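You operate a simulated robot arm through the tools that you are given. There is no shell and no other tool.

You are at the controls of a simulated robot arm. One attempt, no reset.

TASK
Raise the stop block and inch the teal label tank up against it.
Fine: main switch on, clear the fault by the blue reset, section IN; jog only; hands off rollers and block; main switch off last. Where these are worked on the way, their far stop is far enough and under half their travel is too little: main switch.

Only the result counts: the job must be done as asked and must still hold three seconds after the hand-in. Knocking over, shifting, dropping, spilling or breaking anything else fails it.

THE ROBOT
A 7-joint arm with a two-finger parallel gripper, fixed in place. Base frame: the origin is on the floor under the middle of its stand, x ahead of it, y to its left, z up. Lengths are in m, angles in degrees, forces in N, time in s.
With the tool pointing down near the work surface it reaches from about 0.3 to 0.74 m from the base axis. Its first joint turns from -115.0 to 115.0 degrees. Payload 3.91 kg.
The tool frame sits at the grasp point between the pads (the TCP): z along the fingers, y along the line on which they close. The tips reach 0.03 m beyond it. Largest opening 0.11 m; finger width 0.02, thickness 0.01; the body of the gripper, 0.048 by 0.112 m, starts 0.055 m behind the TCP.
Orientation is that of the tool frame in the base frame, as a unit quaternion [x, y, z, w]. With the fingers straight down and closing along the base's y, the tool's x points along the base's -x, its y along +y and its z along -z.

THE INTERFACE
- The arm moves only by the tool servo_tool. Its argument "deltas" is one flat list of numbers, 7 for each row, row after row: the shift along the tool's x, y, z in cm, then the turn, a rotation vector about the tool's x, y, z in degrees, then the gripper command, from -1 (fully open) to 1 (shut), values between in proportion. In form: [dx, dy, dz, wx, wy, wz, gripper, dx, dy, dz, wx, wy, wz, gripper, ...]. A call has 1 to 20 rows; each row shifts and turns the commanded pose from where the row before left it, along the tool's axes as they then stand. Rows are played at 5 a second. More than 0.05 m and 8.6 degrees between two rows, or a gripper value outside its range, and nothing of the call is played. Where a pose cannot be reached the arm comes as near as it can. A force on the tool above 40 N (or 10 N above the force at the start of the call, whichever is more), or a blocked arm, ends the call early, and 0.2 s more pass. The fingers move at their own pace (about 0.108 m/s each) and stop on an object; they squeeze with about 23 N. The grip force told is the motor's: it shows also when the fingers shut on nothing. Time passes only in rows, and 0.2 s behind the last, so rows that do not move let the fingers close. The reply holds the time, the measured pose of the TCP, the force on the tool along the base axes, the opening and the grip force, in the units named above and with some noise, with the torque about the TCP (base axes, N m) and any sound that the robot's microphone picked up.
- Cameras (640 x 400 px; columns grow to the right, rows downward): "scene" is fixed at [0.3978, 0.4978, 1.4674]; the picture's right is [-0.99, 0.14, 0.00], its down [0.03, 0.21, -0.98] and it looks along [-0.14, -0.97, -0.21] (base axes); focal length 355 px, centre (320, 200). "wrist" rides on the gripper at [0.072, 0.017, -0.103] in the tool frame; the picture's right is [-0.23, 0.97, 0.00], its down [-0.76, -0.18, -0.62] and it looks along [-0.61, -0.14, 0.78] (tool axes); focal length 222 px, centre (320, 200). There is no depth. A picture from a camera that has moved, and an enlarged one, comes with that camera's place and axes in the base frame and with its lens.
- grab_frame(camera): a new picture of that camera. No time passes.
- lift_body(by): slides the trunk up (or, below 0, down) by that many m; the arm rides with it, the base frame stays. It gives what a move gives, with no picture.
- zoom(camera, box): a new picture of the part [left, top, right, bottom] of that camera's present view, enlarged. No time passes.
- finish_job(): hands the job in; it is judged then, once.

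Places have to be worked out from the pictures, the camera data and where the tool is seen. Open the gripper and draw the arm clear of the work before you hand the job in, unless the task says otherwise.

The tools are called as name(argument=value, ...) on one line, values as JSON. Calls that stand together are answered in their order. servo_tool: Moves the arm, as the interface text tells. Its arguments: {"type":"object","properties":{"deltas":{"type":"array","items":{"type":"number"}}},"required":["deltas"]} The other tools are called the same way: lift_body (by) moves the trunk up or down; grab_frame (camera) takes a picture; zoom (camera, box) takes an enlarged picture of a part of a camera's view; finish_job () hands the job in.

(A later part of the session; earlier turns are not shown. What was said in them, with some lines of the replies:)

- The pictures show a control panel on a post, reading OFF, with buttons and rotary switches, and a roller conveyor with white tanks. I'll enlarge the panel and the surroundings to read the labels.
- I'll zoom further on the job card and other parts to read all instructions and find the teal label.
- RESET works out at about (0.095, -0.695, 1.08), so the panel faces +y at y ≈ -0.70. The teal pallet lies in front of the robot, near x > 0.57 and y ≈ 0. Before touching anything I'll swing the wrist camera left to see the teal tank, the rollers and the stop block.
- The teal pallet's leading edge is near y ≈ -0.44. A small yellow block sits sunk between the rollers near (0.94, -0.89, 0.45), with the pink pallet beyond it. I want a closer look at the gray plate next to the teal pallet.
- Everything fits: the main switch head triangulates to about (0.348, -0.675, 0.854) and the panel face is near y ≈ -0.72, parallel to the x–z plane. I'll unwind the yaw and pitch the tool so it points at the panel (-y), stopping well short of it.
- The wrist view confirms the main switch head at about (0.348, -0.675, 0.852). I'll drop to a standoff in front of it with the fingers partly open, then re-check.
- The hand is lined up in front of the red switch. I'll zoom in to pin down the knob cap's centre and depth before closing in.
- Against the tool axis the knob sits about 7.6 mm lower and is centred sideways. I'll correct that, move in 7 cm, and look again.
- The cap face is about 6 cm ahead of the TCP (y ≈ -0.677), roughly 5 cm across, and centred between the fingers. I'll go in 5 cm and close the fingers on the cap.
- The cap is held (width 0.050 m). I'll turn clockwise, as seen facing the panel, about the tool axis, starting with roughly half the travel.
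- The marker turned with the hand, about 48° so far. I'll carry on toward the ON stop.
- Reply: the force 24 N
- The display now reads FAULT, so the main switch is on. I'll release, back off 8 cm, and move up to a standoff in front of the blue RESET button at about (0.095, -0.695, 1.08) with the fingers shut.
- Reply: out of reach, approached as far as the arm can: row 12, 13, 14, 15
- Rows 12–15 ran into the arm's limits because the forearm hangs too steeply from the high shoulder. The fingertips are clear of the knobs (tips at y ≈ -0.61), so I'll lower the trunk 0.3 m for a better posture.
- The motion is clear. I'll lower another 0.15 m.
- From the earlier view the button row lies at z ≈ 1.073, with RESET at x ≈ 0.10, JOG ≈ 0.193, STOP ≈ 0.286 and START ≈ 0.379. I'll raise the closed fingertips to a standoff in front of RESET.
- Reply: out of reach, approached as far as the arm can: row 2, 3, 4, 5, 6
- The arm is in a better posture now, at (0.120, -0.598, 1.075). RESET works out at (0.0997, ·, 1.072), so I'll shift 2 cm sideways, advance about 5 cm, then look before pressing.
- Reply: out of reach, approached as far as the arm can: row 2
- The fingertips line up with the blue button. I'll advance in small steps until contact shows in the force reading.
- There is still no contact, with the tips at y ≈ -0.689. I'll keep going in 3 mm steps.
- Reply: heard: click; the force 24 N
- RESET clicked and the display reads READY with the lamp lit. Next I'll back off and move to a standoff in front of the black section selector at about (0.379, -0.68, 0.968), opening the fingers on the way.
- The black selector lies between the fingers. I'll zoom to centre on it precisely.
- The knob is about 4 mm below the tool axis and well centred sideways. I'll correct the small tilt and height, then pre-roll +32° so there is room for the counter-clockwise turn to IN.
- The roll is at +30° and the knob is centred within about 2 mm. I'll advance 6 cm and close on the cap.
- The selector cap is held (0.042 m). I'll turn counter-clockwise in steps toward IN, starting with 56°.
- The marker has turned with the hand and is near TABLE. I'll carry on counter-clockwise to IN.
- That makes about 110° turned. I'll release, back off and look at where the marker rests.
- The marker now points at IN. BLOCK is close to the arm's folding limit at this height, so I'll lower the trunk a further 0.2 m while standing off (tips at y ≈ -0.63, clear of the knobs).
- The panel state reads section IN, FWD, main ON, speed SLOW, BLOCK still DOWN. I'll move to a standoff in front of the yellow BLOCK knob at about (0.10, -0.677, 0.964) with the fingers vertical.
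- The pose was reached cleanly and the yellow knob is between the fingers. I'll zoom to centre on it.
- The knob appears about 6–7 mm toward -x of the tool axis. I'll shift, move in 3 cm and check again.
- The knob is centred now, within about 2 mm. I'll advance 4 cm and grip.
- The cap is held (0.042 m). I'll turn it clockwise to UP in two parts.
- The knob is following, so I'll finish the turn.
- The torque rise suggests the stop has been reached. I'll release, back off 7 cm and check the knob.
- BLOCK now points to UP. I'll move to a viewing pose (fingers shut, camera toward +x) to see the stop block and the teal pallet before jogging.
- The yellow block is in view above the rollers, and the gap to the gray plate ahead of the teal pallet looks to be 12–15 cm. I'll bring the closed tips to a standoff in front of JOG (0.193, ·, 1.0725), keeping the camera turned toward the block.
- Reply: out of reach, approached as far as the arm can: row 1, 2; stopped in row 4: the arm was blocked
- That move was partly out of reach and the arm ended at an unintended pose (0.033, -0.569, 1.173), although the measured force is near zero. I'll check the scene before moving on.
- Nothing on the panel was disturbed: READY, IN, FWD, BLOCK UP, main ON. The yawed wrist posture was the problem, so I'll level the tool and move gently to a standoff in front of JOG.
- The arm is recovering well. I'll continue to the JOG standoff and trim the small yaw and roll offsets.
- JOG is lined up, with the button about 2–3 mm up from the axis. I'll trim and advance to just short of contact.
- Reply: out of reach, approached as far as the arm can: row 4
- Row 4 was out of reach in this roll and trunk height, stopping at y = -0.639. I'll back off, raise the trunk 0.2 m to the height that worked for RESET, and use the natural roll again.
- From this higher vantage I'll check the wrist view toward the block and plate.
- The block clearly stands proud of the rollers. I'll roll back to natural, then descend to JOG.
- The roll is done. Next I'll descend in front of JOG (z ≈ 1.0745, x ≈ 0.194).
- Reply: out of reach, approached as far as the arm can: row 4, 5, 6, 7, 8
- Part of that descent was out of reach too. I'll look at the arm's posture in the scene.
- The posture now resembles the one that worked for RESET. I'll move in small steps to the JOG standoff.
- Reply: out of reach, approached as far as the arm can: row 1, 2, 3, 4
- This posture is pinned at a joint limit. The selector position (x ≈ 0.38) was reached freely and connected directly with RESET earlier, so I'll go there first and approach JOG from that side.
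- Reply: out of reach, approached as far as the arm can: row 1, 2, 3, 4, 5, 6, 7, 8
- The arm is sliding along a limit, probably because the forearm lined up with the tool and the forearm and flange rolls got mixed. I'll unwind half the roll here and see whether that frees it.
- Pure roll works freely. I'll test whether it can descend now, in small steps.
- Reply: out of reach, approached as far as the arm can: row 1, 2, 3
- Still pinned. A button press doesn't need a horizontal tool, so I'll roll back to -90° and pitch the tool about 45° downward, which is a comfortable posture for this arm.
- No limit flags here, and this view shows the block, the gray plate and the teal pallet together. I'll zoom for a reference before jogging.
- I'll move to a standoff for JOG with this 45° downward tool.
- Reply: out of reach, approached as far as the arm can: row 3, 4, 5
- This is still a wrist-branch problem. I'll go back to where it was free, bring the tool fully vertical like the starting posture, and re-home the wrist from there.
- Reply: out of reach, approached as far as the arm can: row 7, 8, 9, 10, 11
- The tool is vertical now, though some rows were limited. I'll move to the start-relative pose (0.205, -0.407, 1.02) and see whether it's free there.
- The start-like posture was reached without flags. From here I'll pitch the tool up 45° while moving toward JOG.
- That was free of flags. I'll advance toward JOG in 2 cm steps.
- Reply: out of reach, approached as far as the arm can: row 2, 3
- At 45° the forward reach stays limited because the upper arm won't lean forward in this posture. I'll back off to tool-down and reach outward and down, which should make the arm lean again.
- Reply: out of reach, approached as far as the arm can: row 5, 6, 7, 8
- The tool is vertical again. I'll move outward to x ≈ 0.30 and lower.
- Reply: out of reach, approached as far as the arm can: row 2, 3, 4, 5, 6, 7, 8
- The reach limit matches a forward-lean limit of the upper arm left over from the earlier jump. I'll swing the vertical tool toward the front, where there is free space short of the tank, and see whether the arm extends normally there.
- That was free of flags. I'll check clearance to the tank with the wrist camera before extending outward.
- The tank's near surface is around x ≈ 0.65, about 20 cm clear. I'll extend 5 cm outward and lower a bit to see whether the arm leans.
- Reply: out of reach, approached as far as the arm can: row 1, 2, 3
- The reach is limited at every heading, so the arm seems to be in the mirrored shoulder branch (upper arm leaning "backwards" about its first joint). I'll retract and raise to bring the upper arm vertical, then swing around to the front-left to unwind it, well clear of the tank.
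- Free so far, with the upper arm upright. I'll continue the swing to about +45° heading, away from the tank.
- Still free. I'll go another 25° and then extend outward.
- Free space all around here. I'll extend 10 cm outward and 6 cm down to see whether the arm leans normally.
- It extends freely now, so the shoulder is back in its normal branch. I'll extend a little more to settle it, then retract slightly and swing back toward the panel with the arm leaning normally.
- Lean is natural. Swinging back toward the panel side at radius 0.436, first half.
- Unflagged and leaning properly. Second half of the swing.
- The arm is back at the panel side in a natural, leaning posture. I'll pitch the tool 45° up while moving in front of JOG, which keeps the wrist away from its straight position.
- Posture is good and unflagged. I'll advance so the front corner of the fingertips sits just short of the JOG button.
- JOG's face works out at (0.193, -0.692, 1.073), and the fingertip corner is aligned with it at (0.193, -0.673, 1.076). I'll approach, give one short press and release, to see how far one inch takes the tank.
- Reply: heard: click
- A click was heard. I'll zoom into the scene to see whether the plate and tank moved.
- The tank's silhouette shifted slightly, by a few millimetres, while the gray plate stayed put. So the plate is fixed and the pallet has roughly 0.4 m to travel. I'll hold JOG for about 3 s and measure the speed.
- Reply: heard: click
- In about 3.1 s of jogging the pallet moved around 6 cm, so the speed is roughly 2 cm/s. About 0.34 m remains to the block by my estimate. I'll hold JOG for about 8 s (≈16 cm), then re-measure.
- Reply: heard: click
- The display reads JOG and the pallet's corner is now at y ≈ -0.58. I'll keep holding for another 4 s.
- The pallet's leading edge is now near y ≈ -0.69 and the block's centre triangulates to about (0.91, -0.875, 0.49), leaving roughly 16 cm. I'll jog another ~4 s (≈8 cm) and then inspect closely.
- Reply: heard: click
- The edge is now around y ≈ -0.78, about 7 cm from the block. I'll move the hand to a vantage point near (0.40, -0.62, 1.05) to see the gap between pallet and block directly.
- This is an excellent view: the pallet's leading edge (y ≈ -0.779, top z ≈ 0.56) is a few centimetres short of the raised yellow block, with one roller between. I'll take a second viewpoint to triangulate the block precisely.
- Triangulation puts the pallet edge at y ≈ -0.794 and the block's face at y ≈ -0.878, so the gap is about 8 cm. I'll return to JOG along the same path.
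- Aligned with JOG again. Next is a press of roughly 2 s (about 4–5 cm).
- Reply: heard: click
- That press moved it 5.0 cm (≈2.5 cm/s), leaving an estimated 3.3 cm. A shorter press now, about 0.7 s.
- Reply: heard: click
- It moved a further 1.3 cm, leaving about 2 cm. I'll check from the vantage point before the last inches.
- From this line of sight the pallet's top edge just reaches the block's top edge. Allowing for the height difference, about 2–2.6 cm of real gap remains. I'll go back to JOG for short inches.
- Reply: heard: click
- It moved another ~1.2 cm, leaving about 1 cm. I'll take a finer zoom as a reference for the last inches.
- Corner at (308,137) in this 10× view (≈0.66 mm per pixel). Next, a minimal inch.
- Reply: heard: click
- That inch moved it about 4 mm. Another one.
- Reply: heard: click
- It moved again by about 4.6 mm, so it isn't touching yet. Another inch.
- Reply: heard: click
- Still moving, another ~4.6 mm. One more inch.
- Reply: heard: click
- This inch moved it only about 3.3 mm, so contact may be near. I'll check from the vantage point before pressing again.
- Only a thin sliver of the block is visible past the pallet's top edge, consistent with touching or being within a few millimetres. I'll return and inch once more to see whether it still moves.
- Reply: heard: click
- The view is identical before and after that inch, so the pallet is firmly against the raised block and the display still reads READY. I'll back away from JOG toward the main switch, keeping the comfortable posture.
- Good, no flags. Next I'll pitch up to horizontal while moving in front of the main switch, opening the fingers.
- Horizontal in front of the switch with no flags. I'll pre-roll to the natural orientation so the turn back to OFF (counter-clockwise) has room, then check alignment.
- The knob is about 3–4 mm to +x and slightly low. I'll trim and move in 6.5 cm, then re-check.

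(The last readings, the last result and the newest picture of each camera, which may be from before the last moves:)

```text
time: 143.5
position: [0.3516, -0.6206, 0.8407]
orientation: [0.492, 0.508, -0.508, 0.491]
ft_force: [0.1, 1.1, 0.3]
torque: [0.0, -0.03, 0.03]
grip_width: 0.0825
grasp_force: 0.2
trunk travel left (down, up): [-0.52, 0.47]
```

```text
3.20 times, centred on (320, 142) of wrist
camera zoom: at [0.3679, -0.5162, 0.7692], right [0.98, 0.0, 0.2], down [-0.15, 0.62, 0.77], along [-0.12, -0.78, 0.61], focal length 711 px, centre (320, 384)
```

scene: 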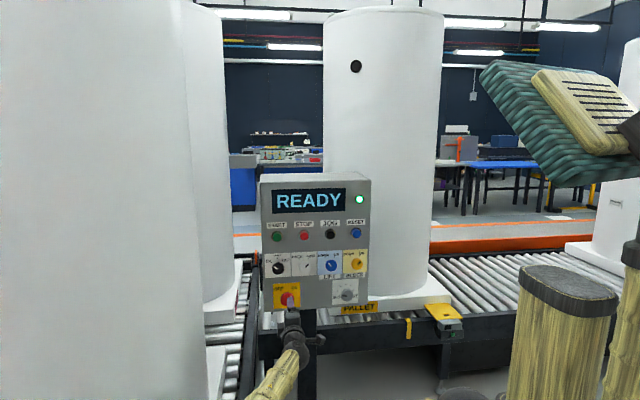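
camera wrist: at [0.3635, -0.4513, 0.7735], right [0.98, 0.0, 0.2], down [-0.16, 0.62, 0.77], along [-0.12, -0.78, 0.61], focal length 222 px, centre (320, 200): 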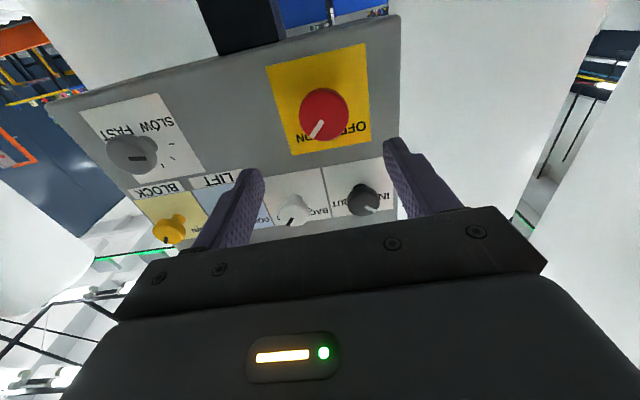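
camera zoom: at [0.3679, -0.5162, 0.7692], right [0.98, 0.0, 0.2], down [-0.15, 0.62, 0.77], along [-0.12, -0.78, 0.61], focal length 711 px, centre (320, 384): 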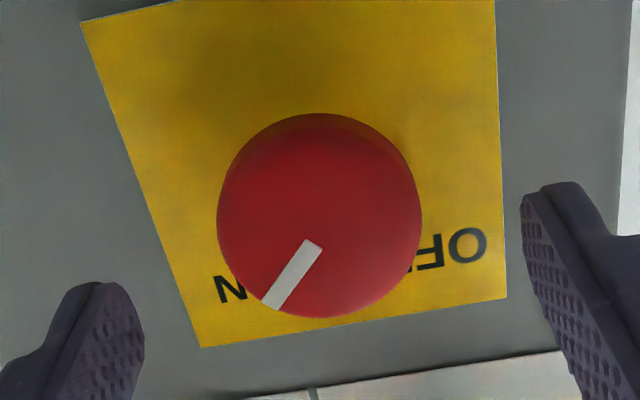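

Centred now. I'll advance 4.6 cm and grip the knob.

servo_tool(deltas=[0, 0, 2, 0, 0, 0, -0.5, 0, 0, 1.6, 0, 0, 0, -0.5, 0, 0, 1.0, 0, 0, 0, -0.5, 0, 0, 0, 0, 0, 0, 0.2, 0, 0, 0, 0, 0, 0, 0.6, 0, 0, 0, 0, 0, 0, 0.6])

grab_frame(camera="wrist")

```text
time: 144.9
position: [0.3493, -0.6667, 0.8428]
orientation: [-0.493, -0.507, 0.509, -0.49]
ft_force: [0.1, -2.0, 0.4]
torque: [0.16, 0.02, 0.03]
grip_width: 0.0499
grasp_force: 45.0
trunk travel left (down, up): [-0.52, 0.47]
```

```text
taken
camera wrist: at [0.367, -0.5632, 0.7708], right [0.98, 0.0, 0.2], down [-0.15, 0.62, 0.77], along [-0.12, -0.78, 0.61], focal length 222 px, centre (320, 200)
```

wrist: 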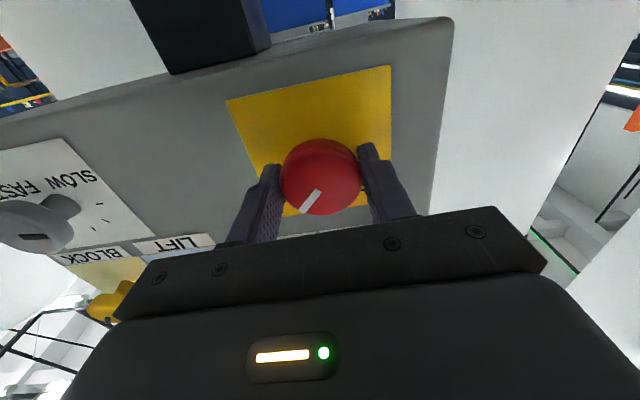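

Gripped cleanly (0.050 m, low side forces). Turning counter-clockwise toward OFF, first half.

servo_tool(deltas=[0, 0, 0, 0, 0, -8, 0.6, 0, 0, 0, 0, 0, -8, 0.6, 0, 0, 0, 0, 0, -8, 0.6, 0, 0, 0, 0, 0, -8, 0.6, 0, 0, 0, 0, 0, -8, 0.6, 0, 0, 0, 0, 0, -8, 0.6])

grab_frame(camera="wrist")

```text
time: 146.3
position: [0.3486, -0.668, 0.8447]
orientation: [0.244, 0.664, -0.664, 0.242]
ft_force: [-7.2, -7.0, 1.9]
torque: [-0.45, -0.02, 0.37]
grip_width: 0.0497
grasp_force: 45.7
trunk travel left (down, up): [-0.52, 0.47]
```

```text
taken
camera wrist: at [0.3065, -0.5631, 0.7849], right [0.8, 0.0, -0.6], down [0.47, 0.62, 0.63], along [0.37, -0.78, 0.5], focal length 222 px, centre (320, 200)
```

wrist: 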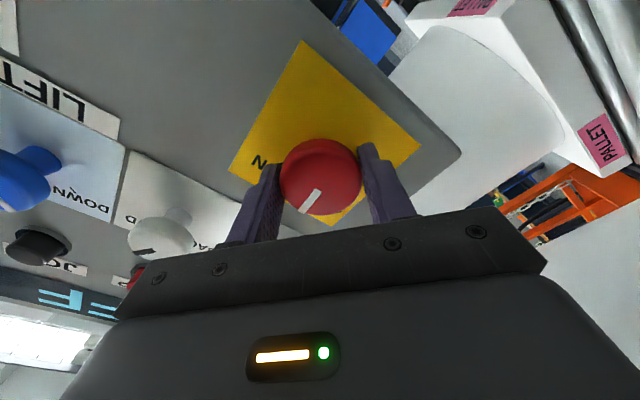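

The knob is following, and the display already seems to have changed. I'll finish the turn to the OFF stop.

servo_tool(deltas=[0, 0, 0, 0, 0, -8, 0.6, 0, 0, 0, 0, 0, -8, 0.6, 0, 0, 0, 0, 0, -8, 0.6, 0, 0, 0, 0, 0, -8, 0.6, 0, 0, 0, 0, 0, -8, 0.6, 0, 0, 0, 0, 0, 0, 0.6])

grab_frame(camera="wrist")

grab_frame(camera="scene")

```text
time: 147.7
position: [0.349, -0.6678, 0.8452]
orientation: [-0.002, -0.707, 0.707, -0.001]
ft_force: [-7.4, -15.9, 15.1]
torque: [-0.08, 0.05, -0.18]
grip_width: 0.0497
grasp_force: 44.7
trunk travel left (down, up): [-0.52, 0.47]
```

```text
taken
camera wrist: at [0.2781, -0.5631, 0.8285], right [0.23, 0.0, -0.97], down [0.76, 0.62, 0.18], along [0.61, -0.78, 0.14], focal length 222 px, centre (320, 200)
```

wrist: 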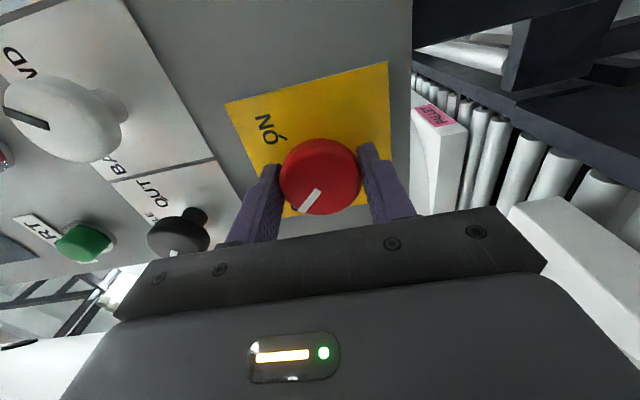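

```text
taken
```

scene: 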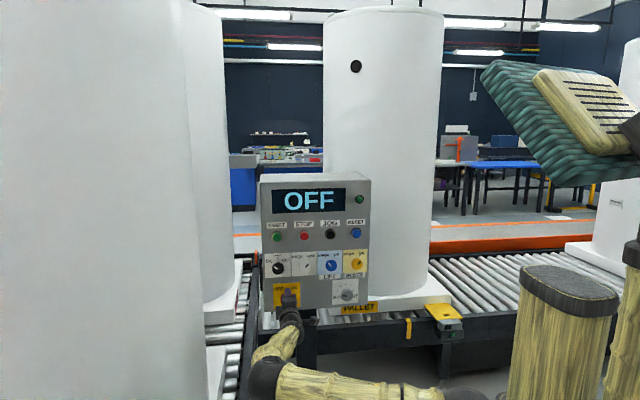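

The display reads OFF. I'll release the knob and back straight out.

servo_tool(deltas=[0, 0, 0, 0, 0, 0, -0.5, 0, 0, 0, 0, 0, 0, -0.5, 0, 0, -2.3, 0, 0, 0, -0.5, 0, 0, -2.3, 0, 0, 0, -0.5, 0, 0, -2.3, 0, 0, 0, -0.5, 0, 0, -2.3, 0, 0, 0, -0.5, 0, 0, -2.3, 0, 0, 0, -0.5])

grab_frame(camera="wrist")

zoom(camera="scene", box=[255, 240, 375, 315])

zoom(camera="scene", box=[195, 335, 259, 375])

```text
time: 149.3
position: [0.3493, -0.5511, 0.8434]
orientation: [0.001, 0.708, -0.706, 0.001]
ft_force: [-0.4, 0.2, 0.1]
torque: [-0.01, 0.01, 0.0]
grip_width: 0.0823
grasp_force: 0.0
trunk travel left (down, up): [-0.52, 0.47]
```

```text
taken
camera wrist: at [0.2787, -0.4472, 0.8272], right [0.23, 0.0, -0.97], down [0.76, 0.62, 0.18], along [0.61, -0.78, 0.14], focal length 222 px, centre (320, 200)
```

wrist: 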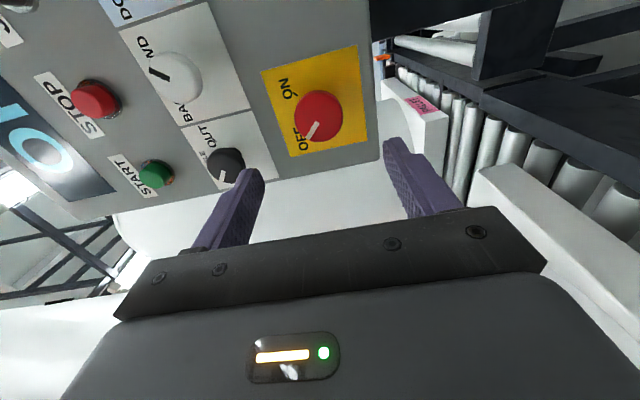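

```text
5.33 times, centred on (315, 278) of scene
camera zoom: at [0.3978, 0.4978, 1.4674], right [-0.99, 0.14, 0.0], down [0.03, 0.21, -0.98], along [-0.14, -0.97, -0.21], focal length 1894 px, centre (347, -213)
```

zoom: 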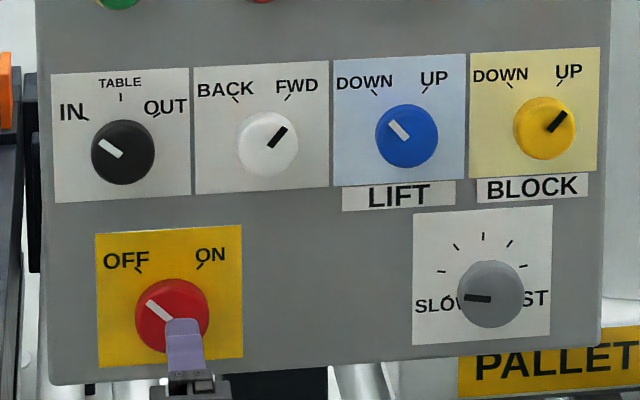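

```text
10.00 times, centred on (227, 355) of scene
camera zoom: at [0.3978, 0.4978, 1.4674], right [-0.99, 0.14, 0.0], down [0.03, 0.21, -0.98], along [-0.14, -0.97, -0.21], focal length 3552 px, centre (1250, -1350)
```

zoom: 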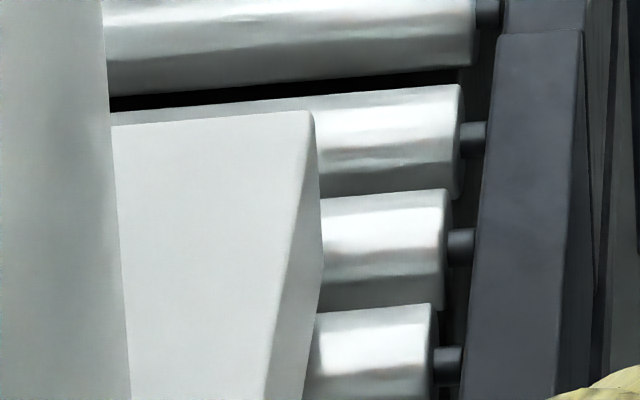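

The panel shows OFF, IN, FWD, BLOCK UP, and the pallet hasn't moved. I'll tilt back to the comfortable posture, draw away from the panel and take one last look at the block from the vantage point.

servo_tool(deltas=[0, -1.18, -1.4, -7.5, 0, 0, -0.5, 0, -0.99, -1.54, -7.5, 0, 0, -0.5, 0, -0.78, -1.66, -7.5, 0, 0, -0.5, 0, -0.55, -1.75, -7.5, 0, 0, -0.5, 0, -0.32, -1.8, -7.5, 0, 0, -0.5, 0, -0.08, -1.83, -7.5, 0, 0, -0.5])

grab_frame(camera="wrist")

grab_frame(camera="scene")

```text
time: 150.7
position: [0.3482, -0.4671, 0.9135]
orientation: [-0.001, 0.924, -0.382, 0.002]
ft_force: [0.2, 0.2, 0.1]
torque: [0.01, -0.01, -0.01]
grip_width: 0.0825
grasp_force: 0.0
trunk travel left (down, up): [-0.52, 0.47]
```

```text
taken
camera wrist: at [0.2787, -0.3816, 0.9759], right [0.23, 0.69, -0.69], down [0.76, 0.31, 0.57], along [0.61, -0.65, -0.45], focal length 222 px, centre (320, 200)
```

wrist: 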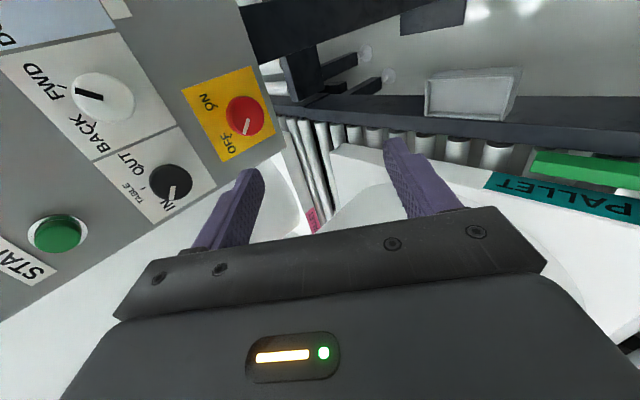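

```text
taken
```

scene: 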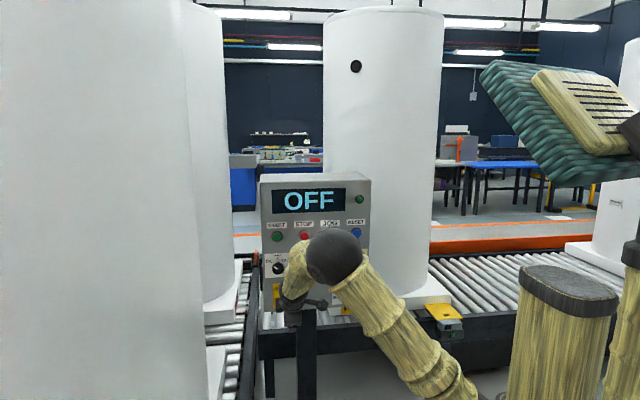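

The teal PALLET label on this pallet confirms the right tank was moved. I'll take a final look at the block from the vantage point, fingers narrowed to stay clear of the buttons.

servo_tool(deltas=[-0.74, -2.72, -0.04, 0, 0, 0, 0.6, -0.74, -2.72, -0.04, 0, 0, 0, 0.6, -0.74, -2.72, -0.04, 0, 0, 0, 0.6, -0.74, -2.72, -0.04, 0, 0, 0, 0.6, -0.74, -2.72, -0.04, 0, 0, 0, 0.6, -0.74, -2.72, -0.04, 0, 0, 0, 0.6, -0.74, -2.72, -0.04, 0, 0, 0, 0.6])

zoom(camera="wrist", box=[370, 160, 450, 220])

grab_frame(camera="wrist")

```text
time: 152.3
position: [0.3993, -0.5987, 1.0518]
orientation: [0.001, 0.924, -0.381, 0.0]
ft_force: [-0.3, -0.1, 0.7]
torque: [0.01, 0.01, 0.01]
grip_width: 0.022
grasp_force: 0.0
trunk travel left (down, up): [-0.52, 0.47]
```

```text
6.67 times, centred on (410, 190) of wrist
camera zoom: at [0.3299, -0.5141, 1.113], right [0.23, 0.69, -0.69], down [0.76, 0.31, 0.57], along [0.61, -0.65, -0.45], focal length 1481 px, centre (-280, 267)
```

zoom: 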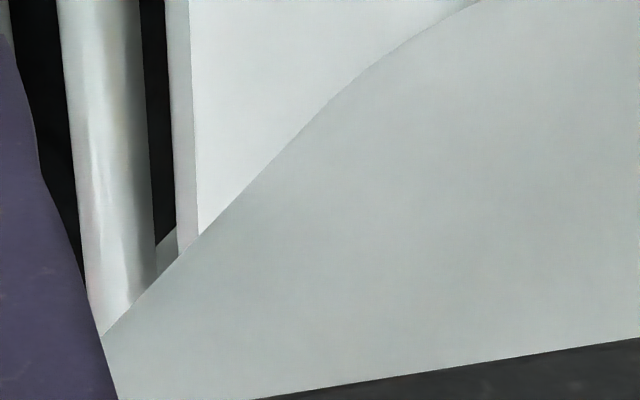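

```text
taken
camera wrist: at [0.3299, -0.5141, 1.113], right [0.23, 0.69, -0.69], down [0.76, 0.31, 0.57], along [0.61, -0.65, -0.45], focal length 222 px, centre (320, 200)
```

wrist: 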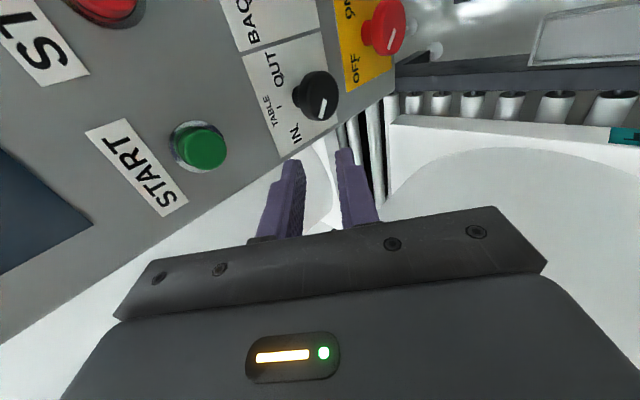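

From this spot the pallet's edge hides the block entirely. I'll raise the camera and move slightly closer to see over the edge.

servo_tool(deltas=[0, -2.3, -1.24, 0, 0, 0, 1, 0, -2.3, -1.24, 0, 0, 0, 1, 0, -2.3, -1.24, 0, 0, 0, 1, 0, -2.3, -1.24, 0, 0, 0, 1])

grab_frame(camera="wrist")

zoom(camera="wrist", box=[370, 140, 470, 215])

```text
time: 153.3
position: [0.4019, -0.6314, 1.1527]
orientation: [0.001, 0.924, -0.382, 0.001]
ft_force: [0.5, 0.6, 0.1]
torque: [0.0, 0.01, -0.01]
grip_width: 0.0001
grasp_force: 23.0
trunk travel left (down, up): [-0.52, 0.47]
```

```text
taken
camera wrist: at [0.3309, -0.5455, 1.2132], right [0.23, 0.69, -0.69], down [0.76, 0.31, 0.57], along [0.61, -0.65, -0.45], focal length 222 px, centre (320, 200)
```

wrist: 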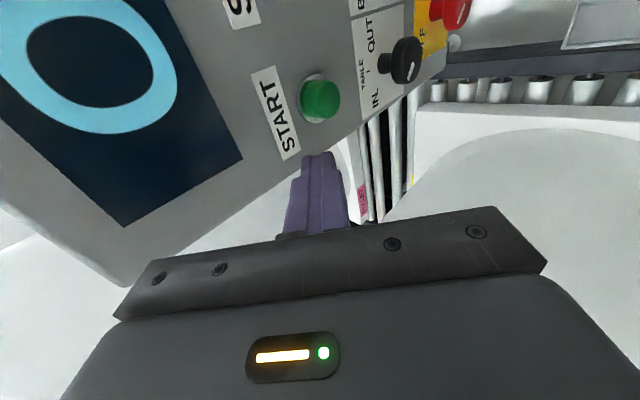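

```text
5.33 times, centred on (420, 178) of wrist
camera zoom: at [0.3309, -0.5455, 1.2132], right [0.23, 0.69, -0.69], down [0.76, 0.31, 0.57], along [0.61, -0.65, -0.45], focal length 1185 px, centre (-213, 320)
```

zoom: 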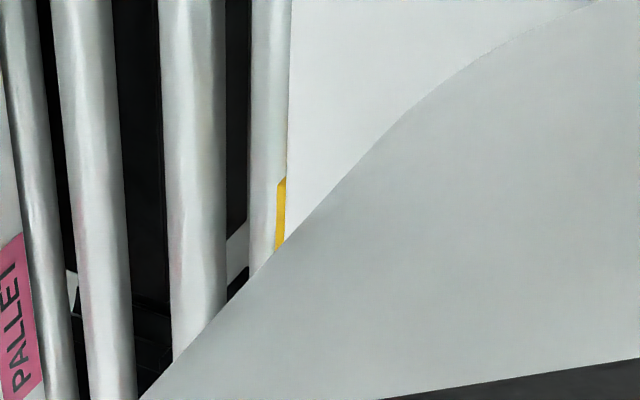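

The block is still up and the pallet sits against it. I'll draw the arm clear and open the gripper.

servo_tool(deltas=[0, 1.4, -1.4, 0, 0, 0, 1, 0.53, 2.7, -0.1, 0, 0, 0, 1, 0.53, 2.7, -0.1, 0, 0, 0, 0, 0.53, 2.7, -0.1, 0, 0, 0, -1, 0.53, 2.7, -0.1, 0, 0, 0, -1, 0.53, 2.7, -0.1, 0, 0, 0, -1, 0.53, 2.7, -0.1, 0, 0, 0, -1, 0.53, 2.7, -0.1, 0, 0, 0, -1, 0.53, 2.7, -0.1, 0, 0, 0, -1, 0, 0, 0, 0, 0, 0, -1])

grab_frame(camera="scene")

zoom(camera="scene", box=[195, 335, 259, 375])

grab_frame(camera="wrist")

```text
time: 155.5
position: [0.3579, -0.4525, 1.0038]
orientation: [0.0, 0.924, -0.382, 0.002]
ft_force: [-0.1, -0.1, 0.2]
torque: [-0.02, 0.01, 0.0]
grip_width: 0.1101
grasp_force: 0.1
trunk travel left (down, up): [-0.52, 0.47]
```

```text
taken
```

scene: 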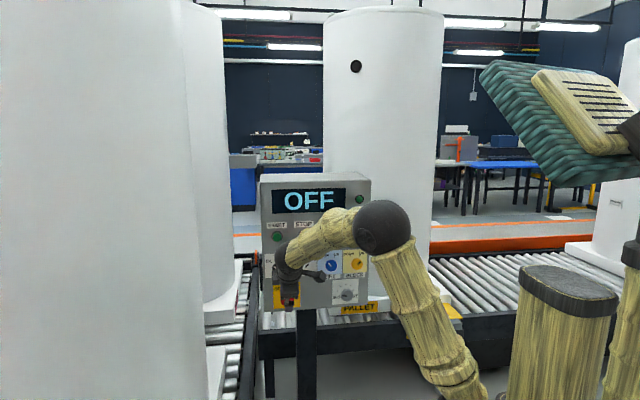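

```text
10.00 times, centred on (227, 355) of scene
camera zoom: at [0.3978, 0.4978, 1.4674], right [-0.99, 0.14, 0.0], down [0.03, 0.21, -0.98], along [-0.14, -0.97, -0.21], focal length 3552 px, centre (1250, -1350)
```

zoom: 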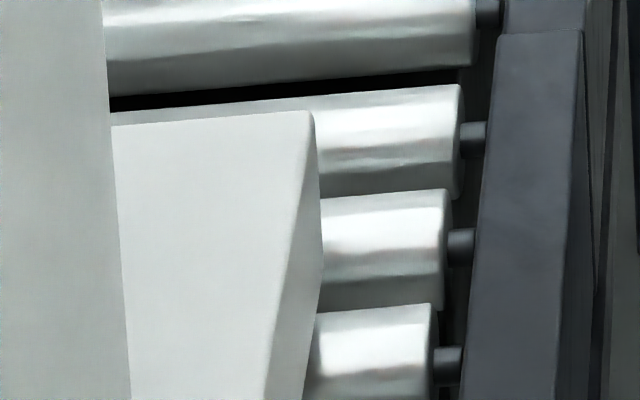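

```text
taken
camera wrist: at [0.2867, -0.3666, 1.0661], right [0.23, 0.69, -0.69], down [0.76, 0.31, 0.57], along [0.61, -0.65, -0.45], focal length 222 px, centre (320, 200)
```

wrist: 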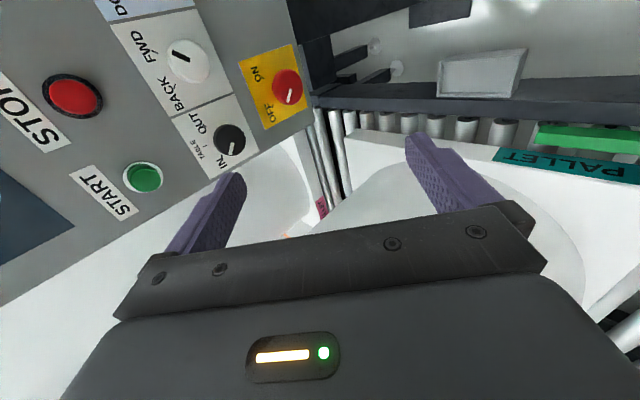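

All checks agree: the display reads OFF with the main switch off, section is IN, BLOCK is UP, and the teal-label pallet rests against the raised block and hasn't moved since. The gripper is open and clear of the panel, so I'm handing the job in.

finish_job()

```text
The job is handed in.
```

The stop block is up and the teal-label tank is resting against it. The main switch is off and the job is handed in.

- **Sequence:** I turned the main switch on, cleared the fault with the blue RESET, set the section to IN and raised the block. I then moved the tank with JOG only.
- **Contact:** I took the last few centimetres in short presses. The final press left the tank's position unchanged, so I read it as firmly against the block. It had not moved after the main switch went off, and from above a strip of the block still showed past the pallet edge.
- **Panel at the end:** the display reads OFF, section IN, FWD, LIFT down, BLOCK UP, speed on SLOW.
- **Arm posture:** partway through, one move toward JOG was out of reach and the arm jumped to an unintended pose and was reported blocked. The force on the tool read near zero, and the panel looked undisturbed when I checked it. I swung the arm clear to free it, then carried on.
- **Arm now:** the gripper is open and clear of the panel.
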